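You operate a simulated robot arm through the tools that you are given. There is no shell and no other tool. Be economical: measure what you need, move in short steps, check, and stop when the job is done.

Carry out the task below with a simulated robot arm. There is one attempt and no reset: what you move stays moved.

TASK
Stack the green bore plug from the top of the white table on top of the blue bore plug.

It is judged by the outcome, as a careful person would: the job done as asked, and still so three seconds after it is handed in. It fails if anything else is knocked over, pushed out of place, dropped, spilled or broken.

THE ROBOT
A 7-joint arm with a two-finger parallel gripper, fixed in place. Base frame: the origin is at the foot of the arm, x ahead of it, y to its left, z up; the work surface is at about z = 860. Lengths are in mm, angles in rad, forces in N, time in s.
With the tool pointing down near the work surface it reaches from about 240 to 680 mm from the base axis. Its first joint turns from -1.152 to 1.152 rad. Payload 2.4 kg.
Tool frame: the origin (TCP) lies between the finger pads and is the grasp point; the fingertips stand 30 mm ahead of it; z points along the fingers, y is the line along which they close. The gripper opens to 94 mm. The fingers are 28 mm wide and 10 mm thick; the gripper's body (50 by 96 mm) begins 55 mm behind the TCP.
Orientation is that of the tool frame in the base frame, as a unit quaternion [x, y, z, w]. With the fingers straight down and closing along the base's y, the tool's x points along the base's -x, its y along +y and its z along -z.

THE INTERFACE
- The arm moves only by the tool arm_command. Its argument "rows" is a list of rows, each a list of 5 numbers: the finger opening in mm, from 0 to 94, then the shift along the base's x, y, z in mm, then the turn about the base's z in rad. In form: [[grip, tx, ty, tz, yaw], ...]. A call has 1 to 10 rows; each row is the pose to reach, as a shift and turn from the pose commanded when the call began. A row lasts 0.2 s, in which the tool goes at most 50 mm and 0.15 rad; a call with a longer step from one row to the next is refused whole, and so is a gripper value outside its range. A pose out of reach is approached as far as the arm can. The call stops where the force on the tool passes 40 N (or 10 N more than at its start, if that is more) or the arm is blocked; 0.2 s more then pass. The fingers move at their own pace (about 153 mm/s each) and stop on an object; they squeeze with about 39 N. The grip force told is the motor's: it shows also when the fingers shut on nothing. Time passes only in rows, and 0.2 s behind the last, so rows that repeat a pose let the fingers close. It gives the time, the measured TCP pose, the force on the tool (base axes), the opening and the grip force at its end, in the units of the frame above (readings bear some noise), and new pictures: "show" is both (left out), scene, wrist or none.
- Cameras (640 x 400 px; columns grow to the right, rows downward): "scene" is fixed at [45.7, 463.1, 1452.4]; the picture's right is [-0.74, -0.67, 0.00], its down [-0.33, 0.36, -0.87] and it looks along [0.59, -0.64, -0.49] (base axes); focal length 318 px, centre (320, 200). "wrist" rides on the gripper at [-37, 0, -58] in the tool frame; the picture's right is [0.00, -1.00, 0.00], its down [0.97, 0.00, -0.24] and it looks along [0.24, 0.00, 0.97] (tool axes); focal length 218 px, centre (320, 200).
- pixel_to_xyz(camera, pixels): there is no depth. For up to 12 entries [column, row, z] of the newest picture of that camera ("zoom" is the newest enlarged one), the place [x, y] in the base frame at which the ray of that pixel passes the height z, good to about 3 mm, but the place of the scene camera against the robot may be out by one fixed shift of up to 12 mm in any direction. No time passes.
- close_up(camera, box): a new picture of the part [left, top, right, bottom] of that camera's present view, enlarged. No time passes.
- finish_job(): hands the job in; it is judged then, once.

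Work in short steps. Measure before you move; look again where a grasp or a placing could have gone wrong, and mend it. You have 60 turns and 120 pictures in all, the two below and enlarged ones among them. Open the gripper and draw the arm clear of the work before you hand the job in, unless the task says otherwise; then end with one line.

The tools are called as a command line: name --pt "numbers of a row" for each row, then --argument value for the rest, lists and objects as JSON in quotes. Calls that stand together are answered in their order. arm_command: Moves the arm, as the interface text tells. Its arguments: {"type":"object","properties":{"rows":{"type":"array"},"show":{"type":"string","enum":["both","scene","wrist","none"]}},"required":["rows"]} The other tools are called the same way: pixel_to_xyz (camera, pixels) gives the place at which the rays of pixels pass given heights; close_up (camera, box) takes an enlarged picture of a part of a camera's view; finish_job () hands the job in.

At the start:

```text
t: 0.0
ee_pos: [367.6, -287.0, 1112.9]
orientation: [0.0, 1.0, 0.001, 0.0]
force: [-0.2, 0.5, -0.2]
finger_gap: 94.1
finger_force: 0.0
```

scene: 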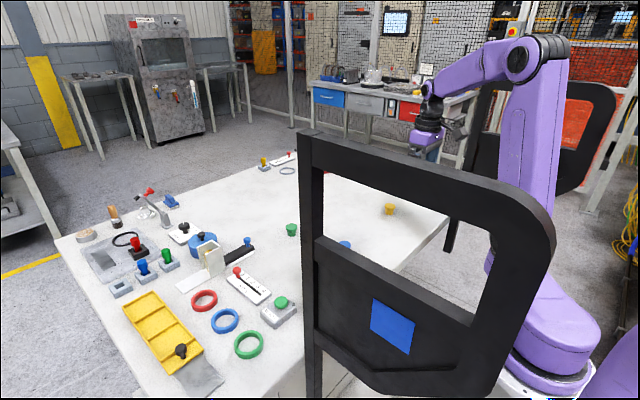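
wrist: 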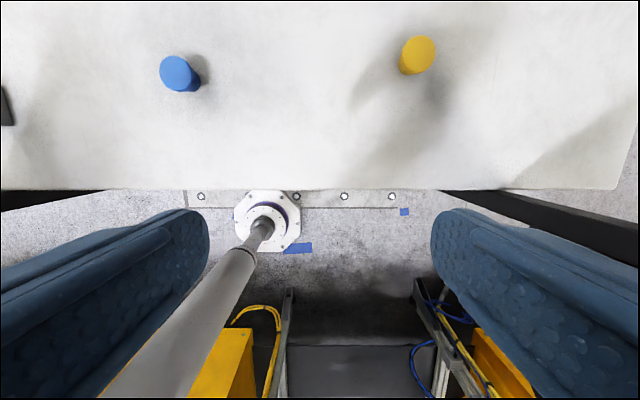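

The scene shows the green plug near (291,230), blue near (344,245) and yellow near (389,210). I'll enlarge the view and measure.

close_up --camera "scene" --box '[260, 180, 420, 280]'

pixel_to_xyz --camera "scene" --pixels '[[291, 226, 890], [291, 235, 860], [344, 243, 890], [389, 206, 890], [389, 214, 860]]'

pixel_to_xyz --camera "wrist" --pixels '[[176, 71, 890], [190, 85, 860], [419, 52, 890], [411, 72, 860]]'

```text
4.00 times, centred on (340, 230) of scene
```

zoom: 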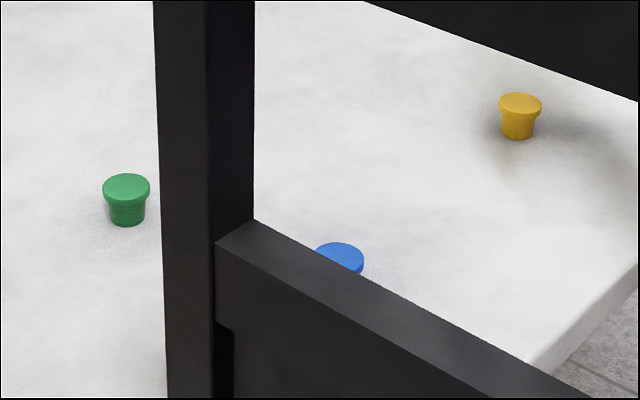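

```text
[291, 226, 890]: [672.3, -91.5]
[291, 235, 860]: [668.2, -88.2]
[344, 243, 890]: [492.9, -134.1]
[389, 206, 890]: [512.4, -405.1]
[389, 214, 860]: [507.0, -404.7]
```

```text
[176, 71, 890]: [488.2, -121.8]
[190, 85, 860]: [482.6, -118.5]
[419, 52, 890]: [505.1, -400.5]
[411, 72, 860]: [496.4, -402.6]
```

Blue is at about (487,-121) and green at about (665,-82) after correcting for the scene shift. I'll go up and over towards green in the free area, then look.

arm_command --pt "94 30 20 0 0" --pt "94 60 45 0 0" --pt "94 90 70 0 0" --pt "94 120 95 0 0" --pt "94 150 120 0 0" --pt "94 180 145 0 0" --pt "94 200 165 -15 0" --pt "94 220 180 -30 0" --pt "94 235 195 -50 0" --pt "94 245 205 -70 0"

```text
t: 2.2
ee_pos: [613.4, -82.2, 1040.4]
orientation: [0.0, 1.0, 0.0, -0.001]
force: [0.2, -0.3, -0.2]
finger_gap: 94.2
finger_force: 0.0
```

scene: 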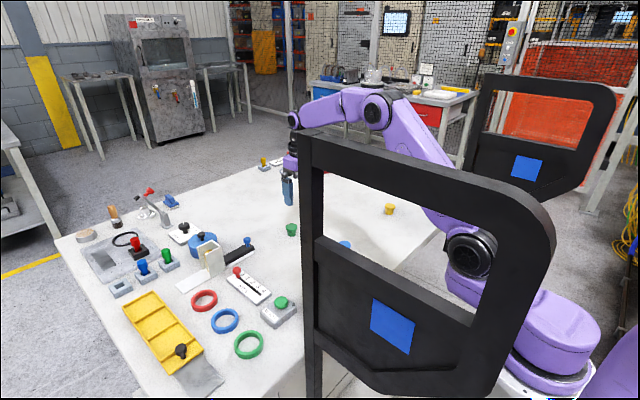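
wrist: 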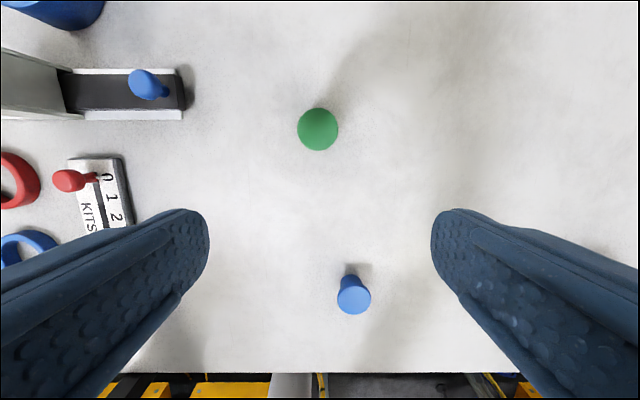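

pixel_to_xyz --camera "wrist" --pixels '[[318, 129, 890], [298, 129, 890], [338, 129, 890], [353, 296, 890], [337, 296, 890], [371, 296, 890], [352, 277, 860]]'

close_up --camera "wrist" --box '[270, 80, 430, 320]'

```text
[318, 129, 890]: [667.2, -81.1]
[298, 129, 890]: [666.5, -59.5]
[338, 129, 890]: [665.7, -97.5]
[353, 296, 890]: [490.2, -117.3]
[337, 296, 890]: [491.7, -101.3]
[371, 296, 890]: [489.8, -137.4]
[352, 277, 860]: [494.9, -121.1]
```

```text
1.67 times, centred on (350, 200) of wrist
```

zoom: 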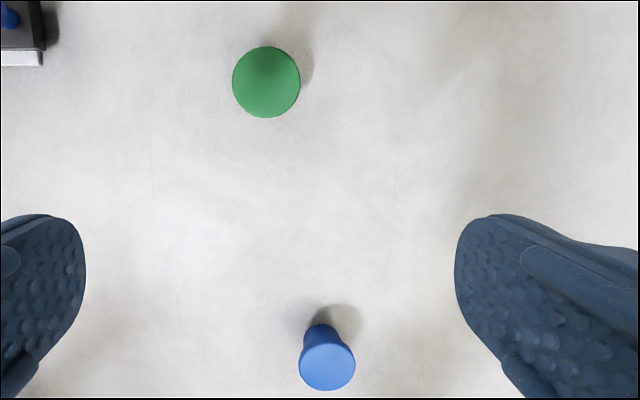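

Green is at about (667,-80), with a flange about 37 mm wide, roughly 28 mm tall. I'll move over it and partway down, then check.

arm_command --pt "94 20 1 -10 0" --pt "94 40 2 -30 0" --pt "94 53 2 -60 0" --pt "94 53 2 -80 0" --pt "94 53 2 -80 0"

```text
t: 3.4
ee_pos: [665.7, -81.2, 961.5]
orientation: [0.0, 1.0, 0.0, 0.0]
force: [0.7, -0.2, -0.6]
finger_gap: 94.0
finger_force: 0.0
```

scene: 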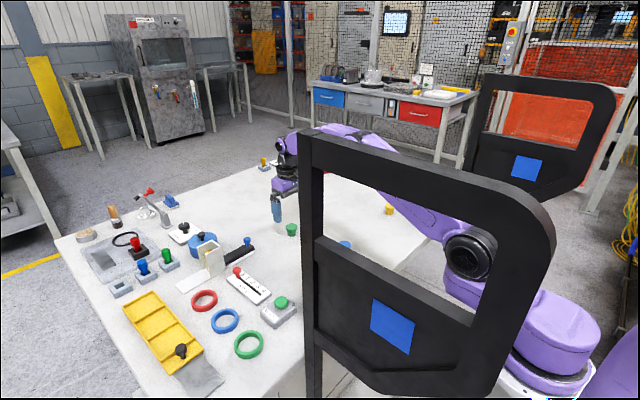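
wrist: 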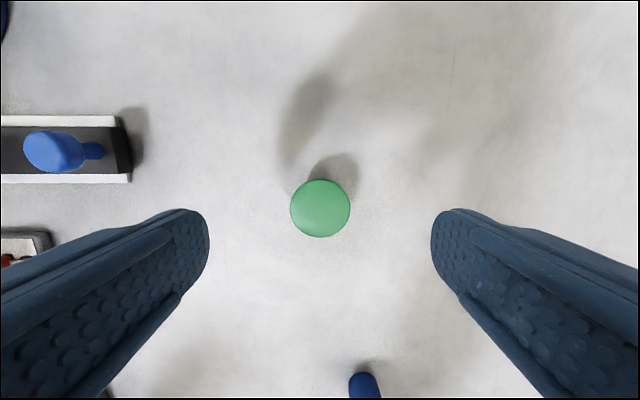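

pixel_to_xyz --camera "wrist" --pixels '[[320, 208, 888], [290, 208, 888], [350, 208, 888], [320, 179, 888], [320, 237, 888]]'

arm_command --pt "94 0 0 -20 0" --pt "94 0 0 -40 0" --pt "94 0 0 -55 0" --pt "94 0 0 -64 0" --pt "94 0 0 -64 0"

```text
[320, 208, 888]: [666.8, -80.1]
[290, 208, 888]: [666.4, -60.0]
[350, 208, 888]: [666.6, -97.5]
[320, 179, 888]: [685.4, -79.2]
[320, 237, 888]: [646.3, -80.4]
```

```text
t: 4.6
ee_pos: [663.8, -80.6, 897.5]
orientation: [0.0, 1.0, 0.001, 0.0]
force: [-0.4, 0.1, 0.4]
finger_gap: 93.9
finger_force: 0.0
```

scene: 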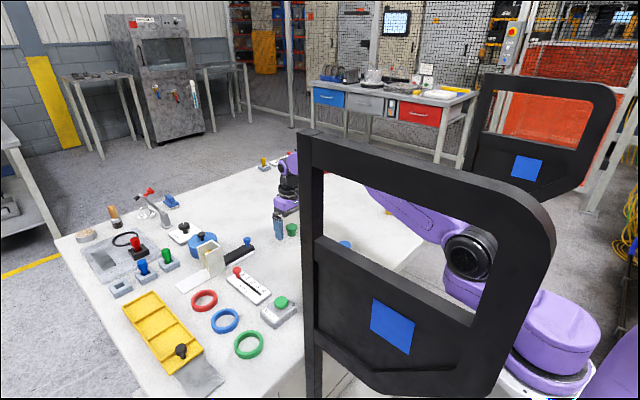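
wrist: 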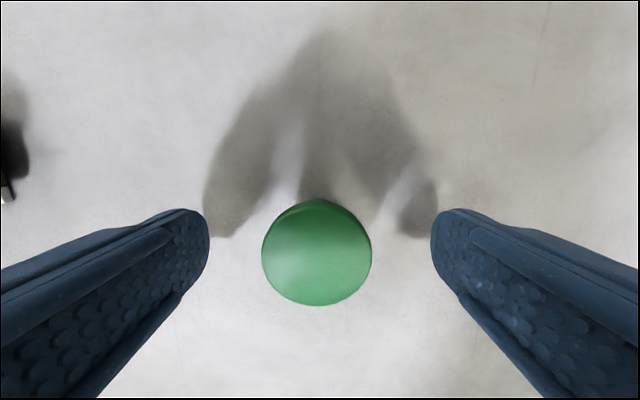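

The plug at (317,253) is centred between the fingers, so I'll close.

arm_command --pt "70 1 0 0 0" --pt "50 1 0 0 0" --pt "40 1 0 0 0" --pt "30 1 0 0 0" --pt "25 1 0 0 0" --pt "25 1 0 0 0"

```text
t: 6.0
ee_pos: [665.9, -79.8, 899.2]
orientation: [0.0, 1.0, 0.001, 0.0]
force: [0.2, 0.8, 0.1]
finger_gap: 35.8
finger_force: 40.0
```

scene: 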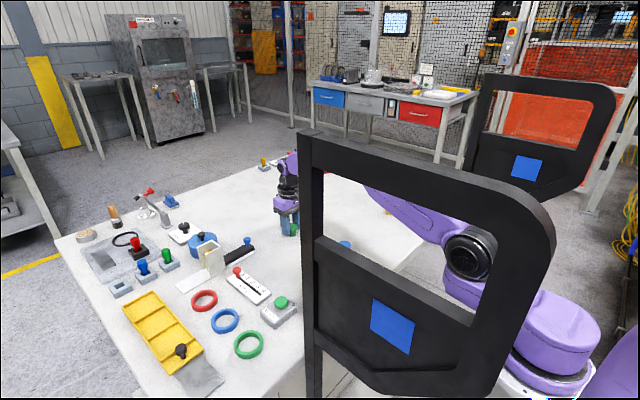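
wrist: 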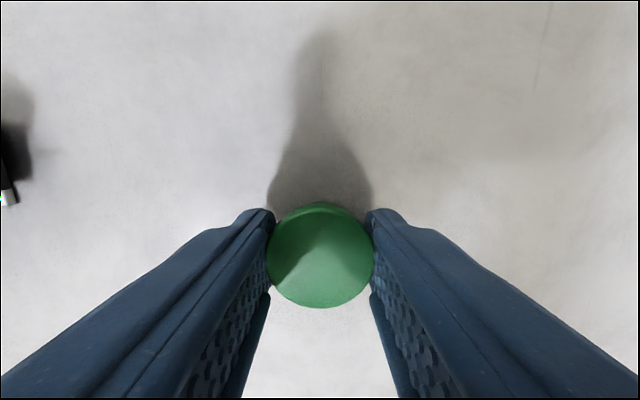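

Gripped at 35.8 mm. I'll lift straight up and then go towards blue, staying short of it so the wrist camera can see it.

arm_command --pt "25 0 0 10 0" --pt "25 0 0 30 0" --pt "25 0 0 60 0" --pt "25 0 0 90 0" --pt "25 -20 -8 105 0" --pt "25 -50 -18 105 0" --pt "25 -80 -30 105 0" --pt "25 -105 -38 105 0" --pt "25 -115 -38 105 0" --pt "25 -115 -38 105 0"

```text
t: 8.2
ee_pos: [551.6, -121.3, 1001.5]
orientation: [0.0, 1.0, 0.001, 0.0]
force: [-0.1, -0.4, -0.4]
finger_gap: 35.8
finger_force: 39.0
```

scene: 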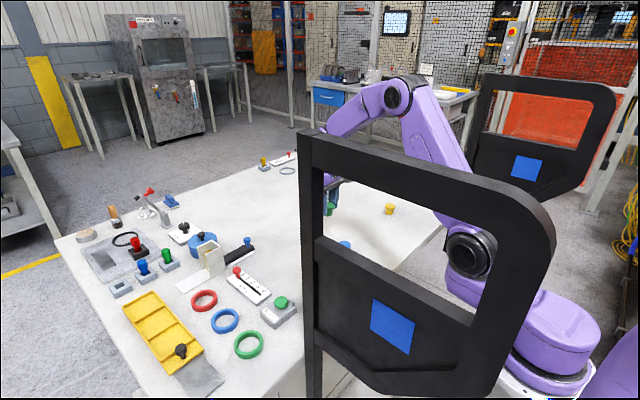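
wrist: 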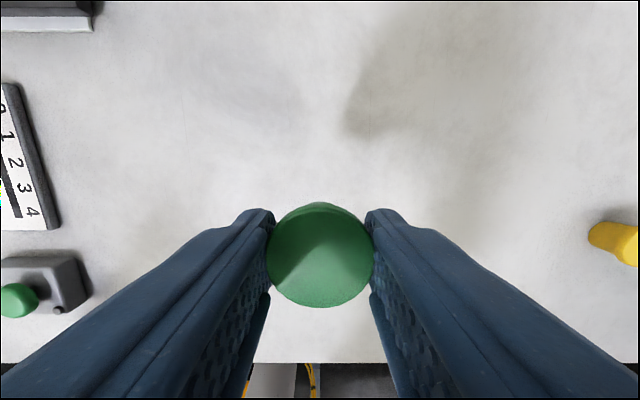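

Blue is hidden behind the held plug. I'll pass over it at this height to x≈430, so it shows ahead of the gripper.

arm_command --pt "25 -30 1 0 0" --pt "25 -60 1 0 0" --pt "25 -90 1 0 0" --pt "25 -115 1 0 0" --pt "25 -125 1 0 0" --pt "25 -125 1 0 0"

```text
t: 9.6
ee_pos: [426.2, -118.9, 1003.0]
orientation: [0.0, 1.0, 0.001, -0.001]
force: [0.2, 0.6, -0.7]
finger_gap: 35.6
finger_force: 38.9
```

scene: 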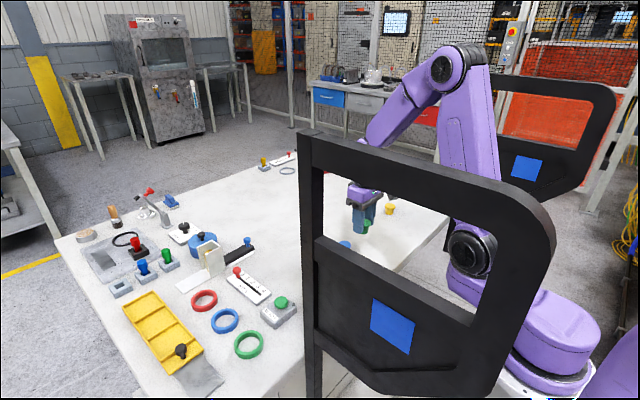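
wrist: 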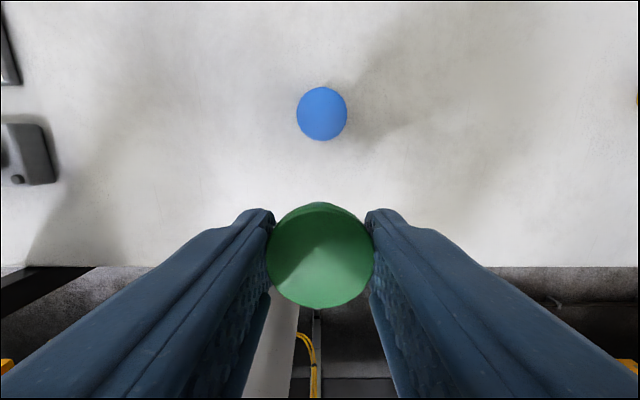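

pixel_to_xyz --camera "wrist" --pixels '[[322, 114, 888], [297, 114, 888], [347, 114, 888], [322, 87, 888], [322, 141, 888], [322, 114, 882]]'

arm_command --pt "25 0 0 -20 0" --pt "25 0 0 -40 0" --pt "25 0 0 -55 0" --pt "25 0 0 -55 0"

```text
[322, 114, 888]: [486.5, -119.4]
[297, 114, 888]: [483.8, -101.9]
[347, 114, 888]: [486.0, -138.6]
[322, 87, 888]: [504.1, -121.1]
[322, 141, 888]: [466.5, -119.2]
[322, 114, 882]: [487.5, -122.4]
```

```text
t: 10.6
ee_pos: [428.4, -117.6, 946.7]
orientation: [0.0, 1.0, 0.0, 0.0]
force: [0.4, -0.3, -0.5]
finger_gap: 35.6
finger_force: 39.0
```

scene: 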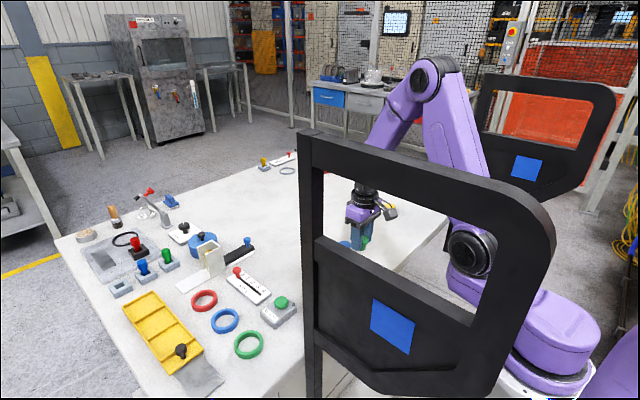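
wrist: 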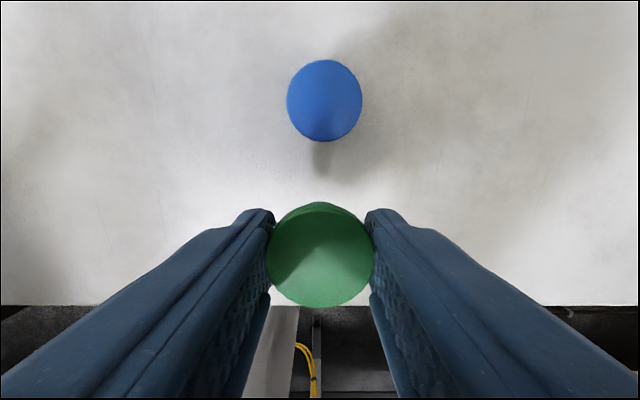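

pixel_to_xyz --camera "wrist" --pixels '[[325, 101, 888], [325, 101, 888], [287, 101, 888], [363, 101, 888], [325, 60, 888], [325, 142, 888], [320, 257, 935], [267, 257, 935], [373, 257, 935], [320, 208, 935], [320, 307, 935]]'

close_up --camera "wrist" --box '[220, 40, 420, 320]'

```text
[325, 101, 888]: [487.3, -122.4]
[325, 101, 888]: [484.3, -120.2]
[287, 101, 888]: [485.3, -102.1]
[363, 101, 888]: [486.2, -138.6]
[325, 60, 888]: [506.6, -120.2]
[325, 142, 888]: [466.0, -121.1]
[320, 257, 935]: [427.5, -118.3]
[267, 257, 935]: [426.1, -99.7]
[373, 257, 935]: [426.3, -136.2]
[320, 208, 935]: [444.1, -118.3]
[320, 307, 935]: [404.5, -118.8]
```

```text
1.43 times, centred on (320, 180) of wrist
```

zoom: 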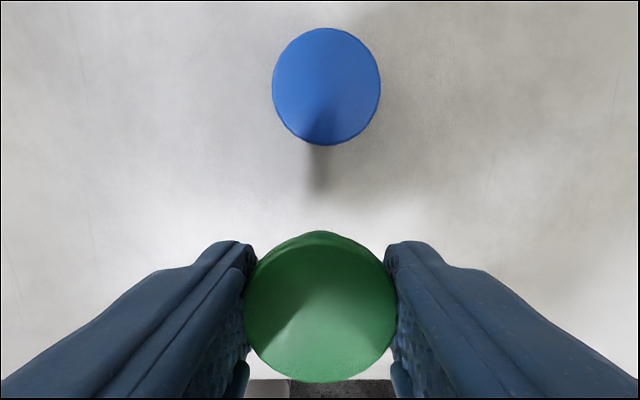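

Blue's centre is at about (486,-120.7) and the held green at about (426,-118), so the shift is +60, -3. I'll raise a little, move over blue, and come down to just above it.

arm_command --pt "25 0 0 12 0" --pt "25 20 -1 12 0" --pt "25 40 -2 12 0" --pt "25 55 -3 12 0" --pt "25 60 -3 12 0" --pt "25 60 -3 0 0" --pt "25 60 -3 -10 0" --pt "25 60 -3 -16 0" --pt "25 60 -3 -16 0"

close_up --camera "scene" --box '[300, 190, 400, 260]'

```text
t: 12.6
ee_pos: [485.4, -120.4, 933.0]
orientation: [0.0, 1.0, 0.0, 0.0]
force: [0.9, 0.6, 0.3]
finger_gap: 35.6
finger_force: 39.0
```

scene: 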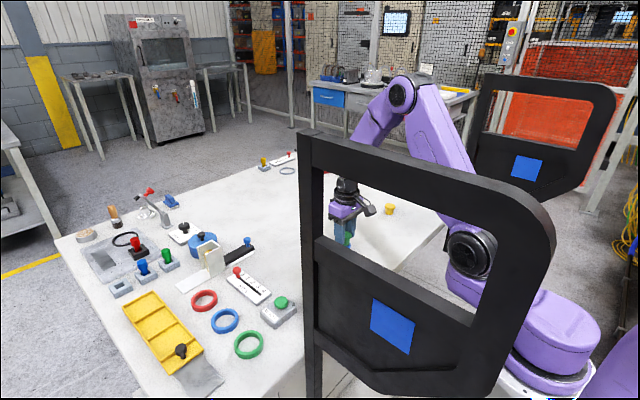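
wrist: 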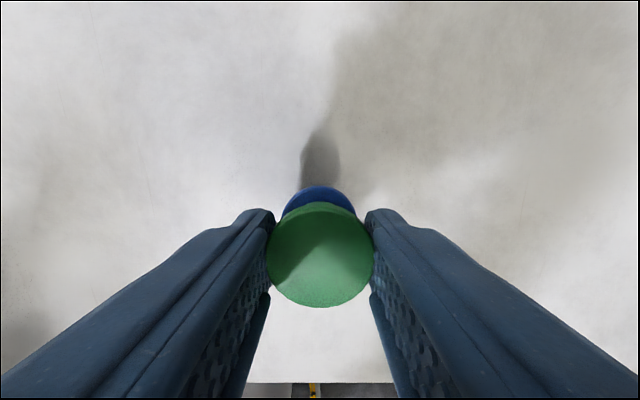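

```text
5.71 times, centred on (350, 225) of scene
```

zoom: 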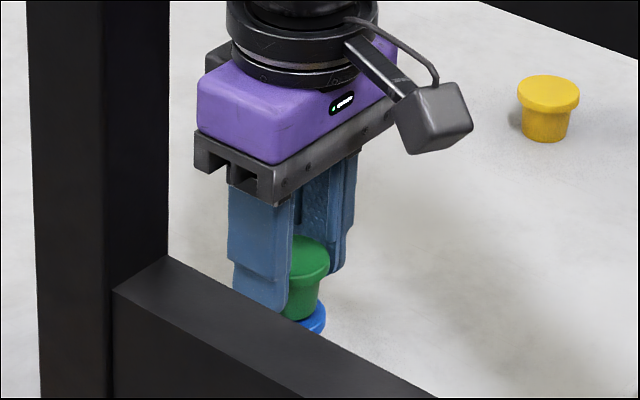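

Blue's visible far rim (283–356, row 187) is centred in columns under green. I'll check x from the rim and descend in small steps.

pixel_to_xyz --camera "wrist" --pixels '[[320, 187, 888], [320, 187, 888], [320, 187, 888], [320, 209, 922], [320, 209, 922], [320, 209, 922]]'

arm_command --pt "25 0 0 -1 0" --pt "25 0 0 -2 0" --pt "25 0 0 -3 0" --pt "25 0 0 -4 0" --pt "25 0 0 -4 0" --show "wrist"

```text
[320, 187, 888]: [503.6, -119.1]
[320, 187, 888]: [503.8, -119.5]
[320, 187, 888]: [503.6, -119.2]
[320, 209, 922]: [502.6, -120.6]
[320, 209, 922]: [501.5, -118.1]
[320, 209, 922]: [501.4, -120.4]
```

```text
t: 13.8
ee_pos: [485.1, -121.7, 929.8]
orientation: [0.0, 1.0, -0.001, 0.0]
force: [-0.9, 1.7, 7.4]
finger_gap: 35.9
finger_force: 38.7
```

wrist: 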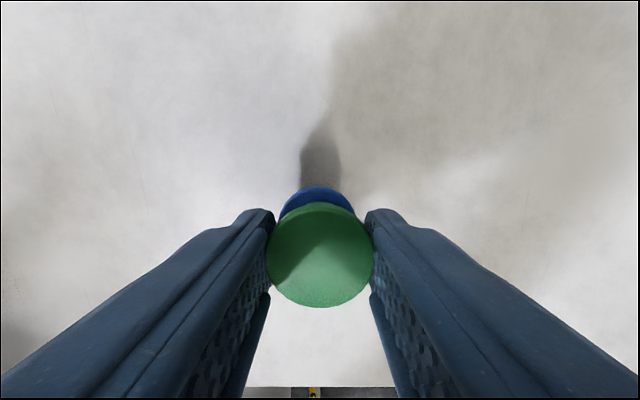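

There is contact with 7.4 N upward, and the alignment is within about 1 mm. I'll open gradually here.

arm_command --pt "36 0 0 0 0" --pt "40 0 0 0 0" --pt "46 0 0 0 0" --pt "60 0 0 0 0" --pt "80 0 0 0 0" --pt "90 0 0 0 0"

close_up --camera "scene" --box '[300, 190, 400, 260]'

```text
t: 15.2
ee_pos: [485.2, -121.5, 929.6]
orientation: [0.0, 1.0, 0.0, 0.0]
force: [0.3, 0.7, 0.2]
finger_gap: 89.9
finger_force: 0.1
```

scene: 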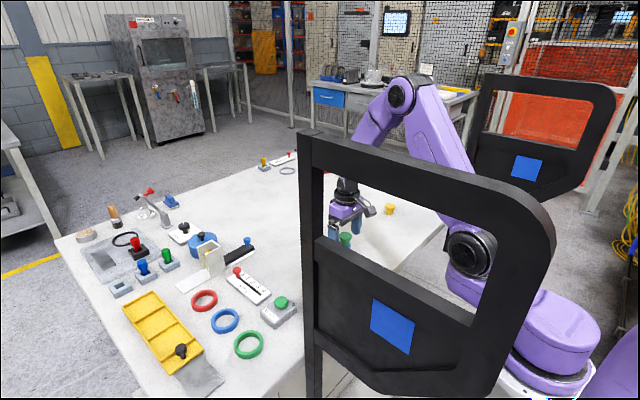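
wrist: 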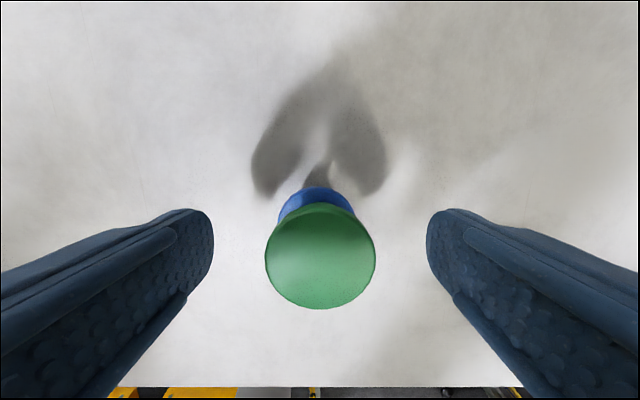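

```text
5.71 times, centred on (350, 225) of scene
```

zoom: 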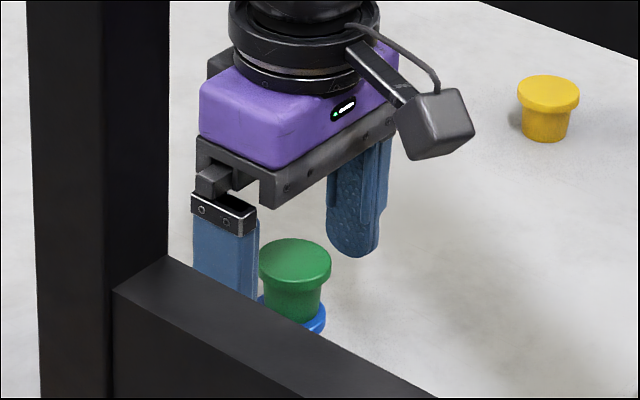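

Green stands free on blue and the fingers are clear. I'll raise straight up and draw away.

arm_command --pt "90 0 0 15 0" --pt "90 0 0 40 0" --pt "90 0 0 70 0" --pt "90 0 0 105 0" --pt "90 0 0 140 0" --pt "90 -20 -30 160 0" --pt "90 -45 -60 170 0" --pt "90 -70 -90 180 0" --pt "90 -90 -120 180 0" --pt "90 -90 -120 180 0"

close_up --camera "scene" --box '[300, 190, 400, 260]'

```text
t: 17.4
ee_pos: [397.1, -241.6, 1105.8]
orientation: [0.0, 1.0, 0.0, -0.001]
force: [0.7, -0.2, 0.0]
finger_gap: 90.0
finger_force: 0.1
```

scene: 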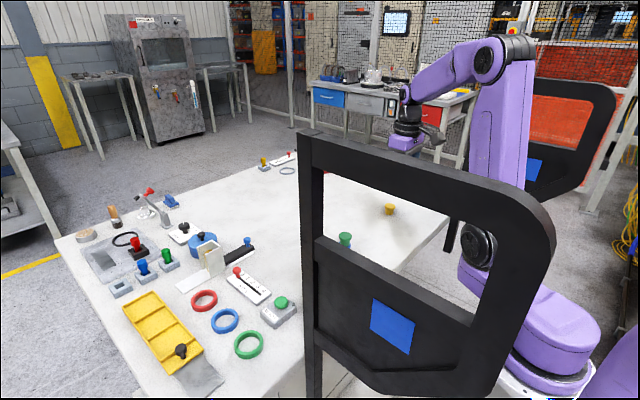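
wrist: 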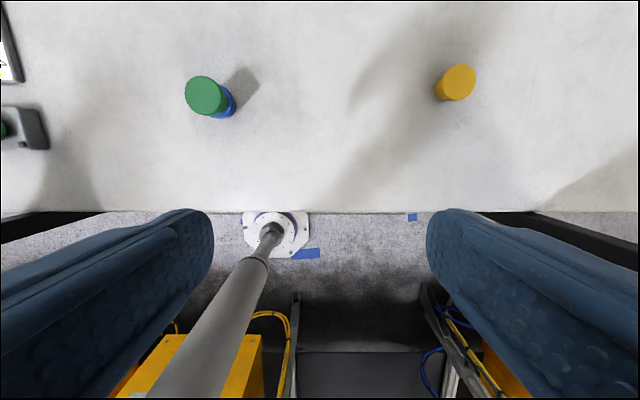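

```text
5.71 times, centred on (350, 225) of scene
```

zoom: 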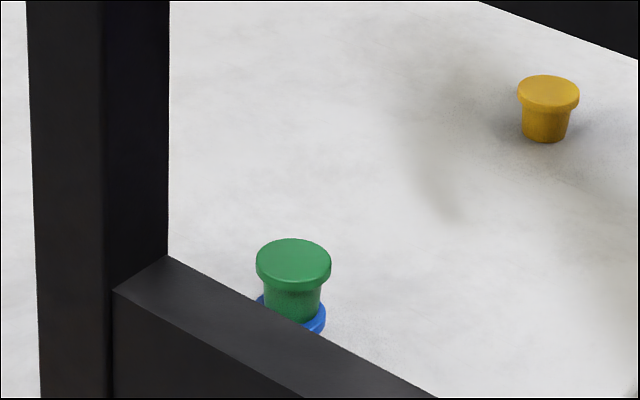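

The stack stands steady, the arm is clear, and nothing else has moved, so I'll hand the job in.

finish_job

```text
The job is handed in.
```

The green bore plug is stacked on the blue one; the gripper is open, the arm is clear, and nothing else was disturbed.
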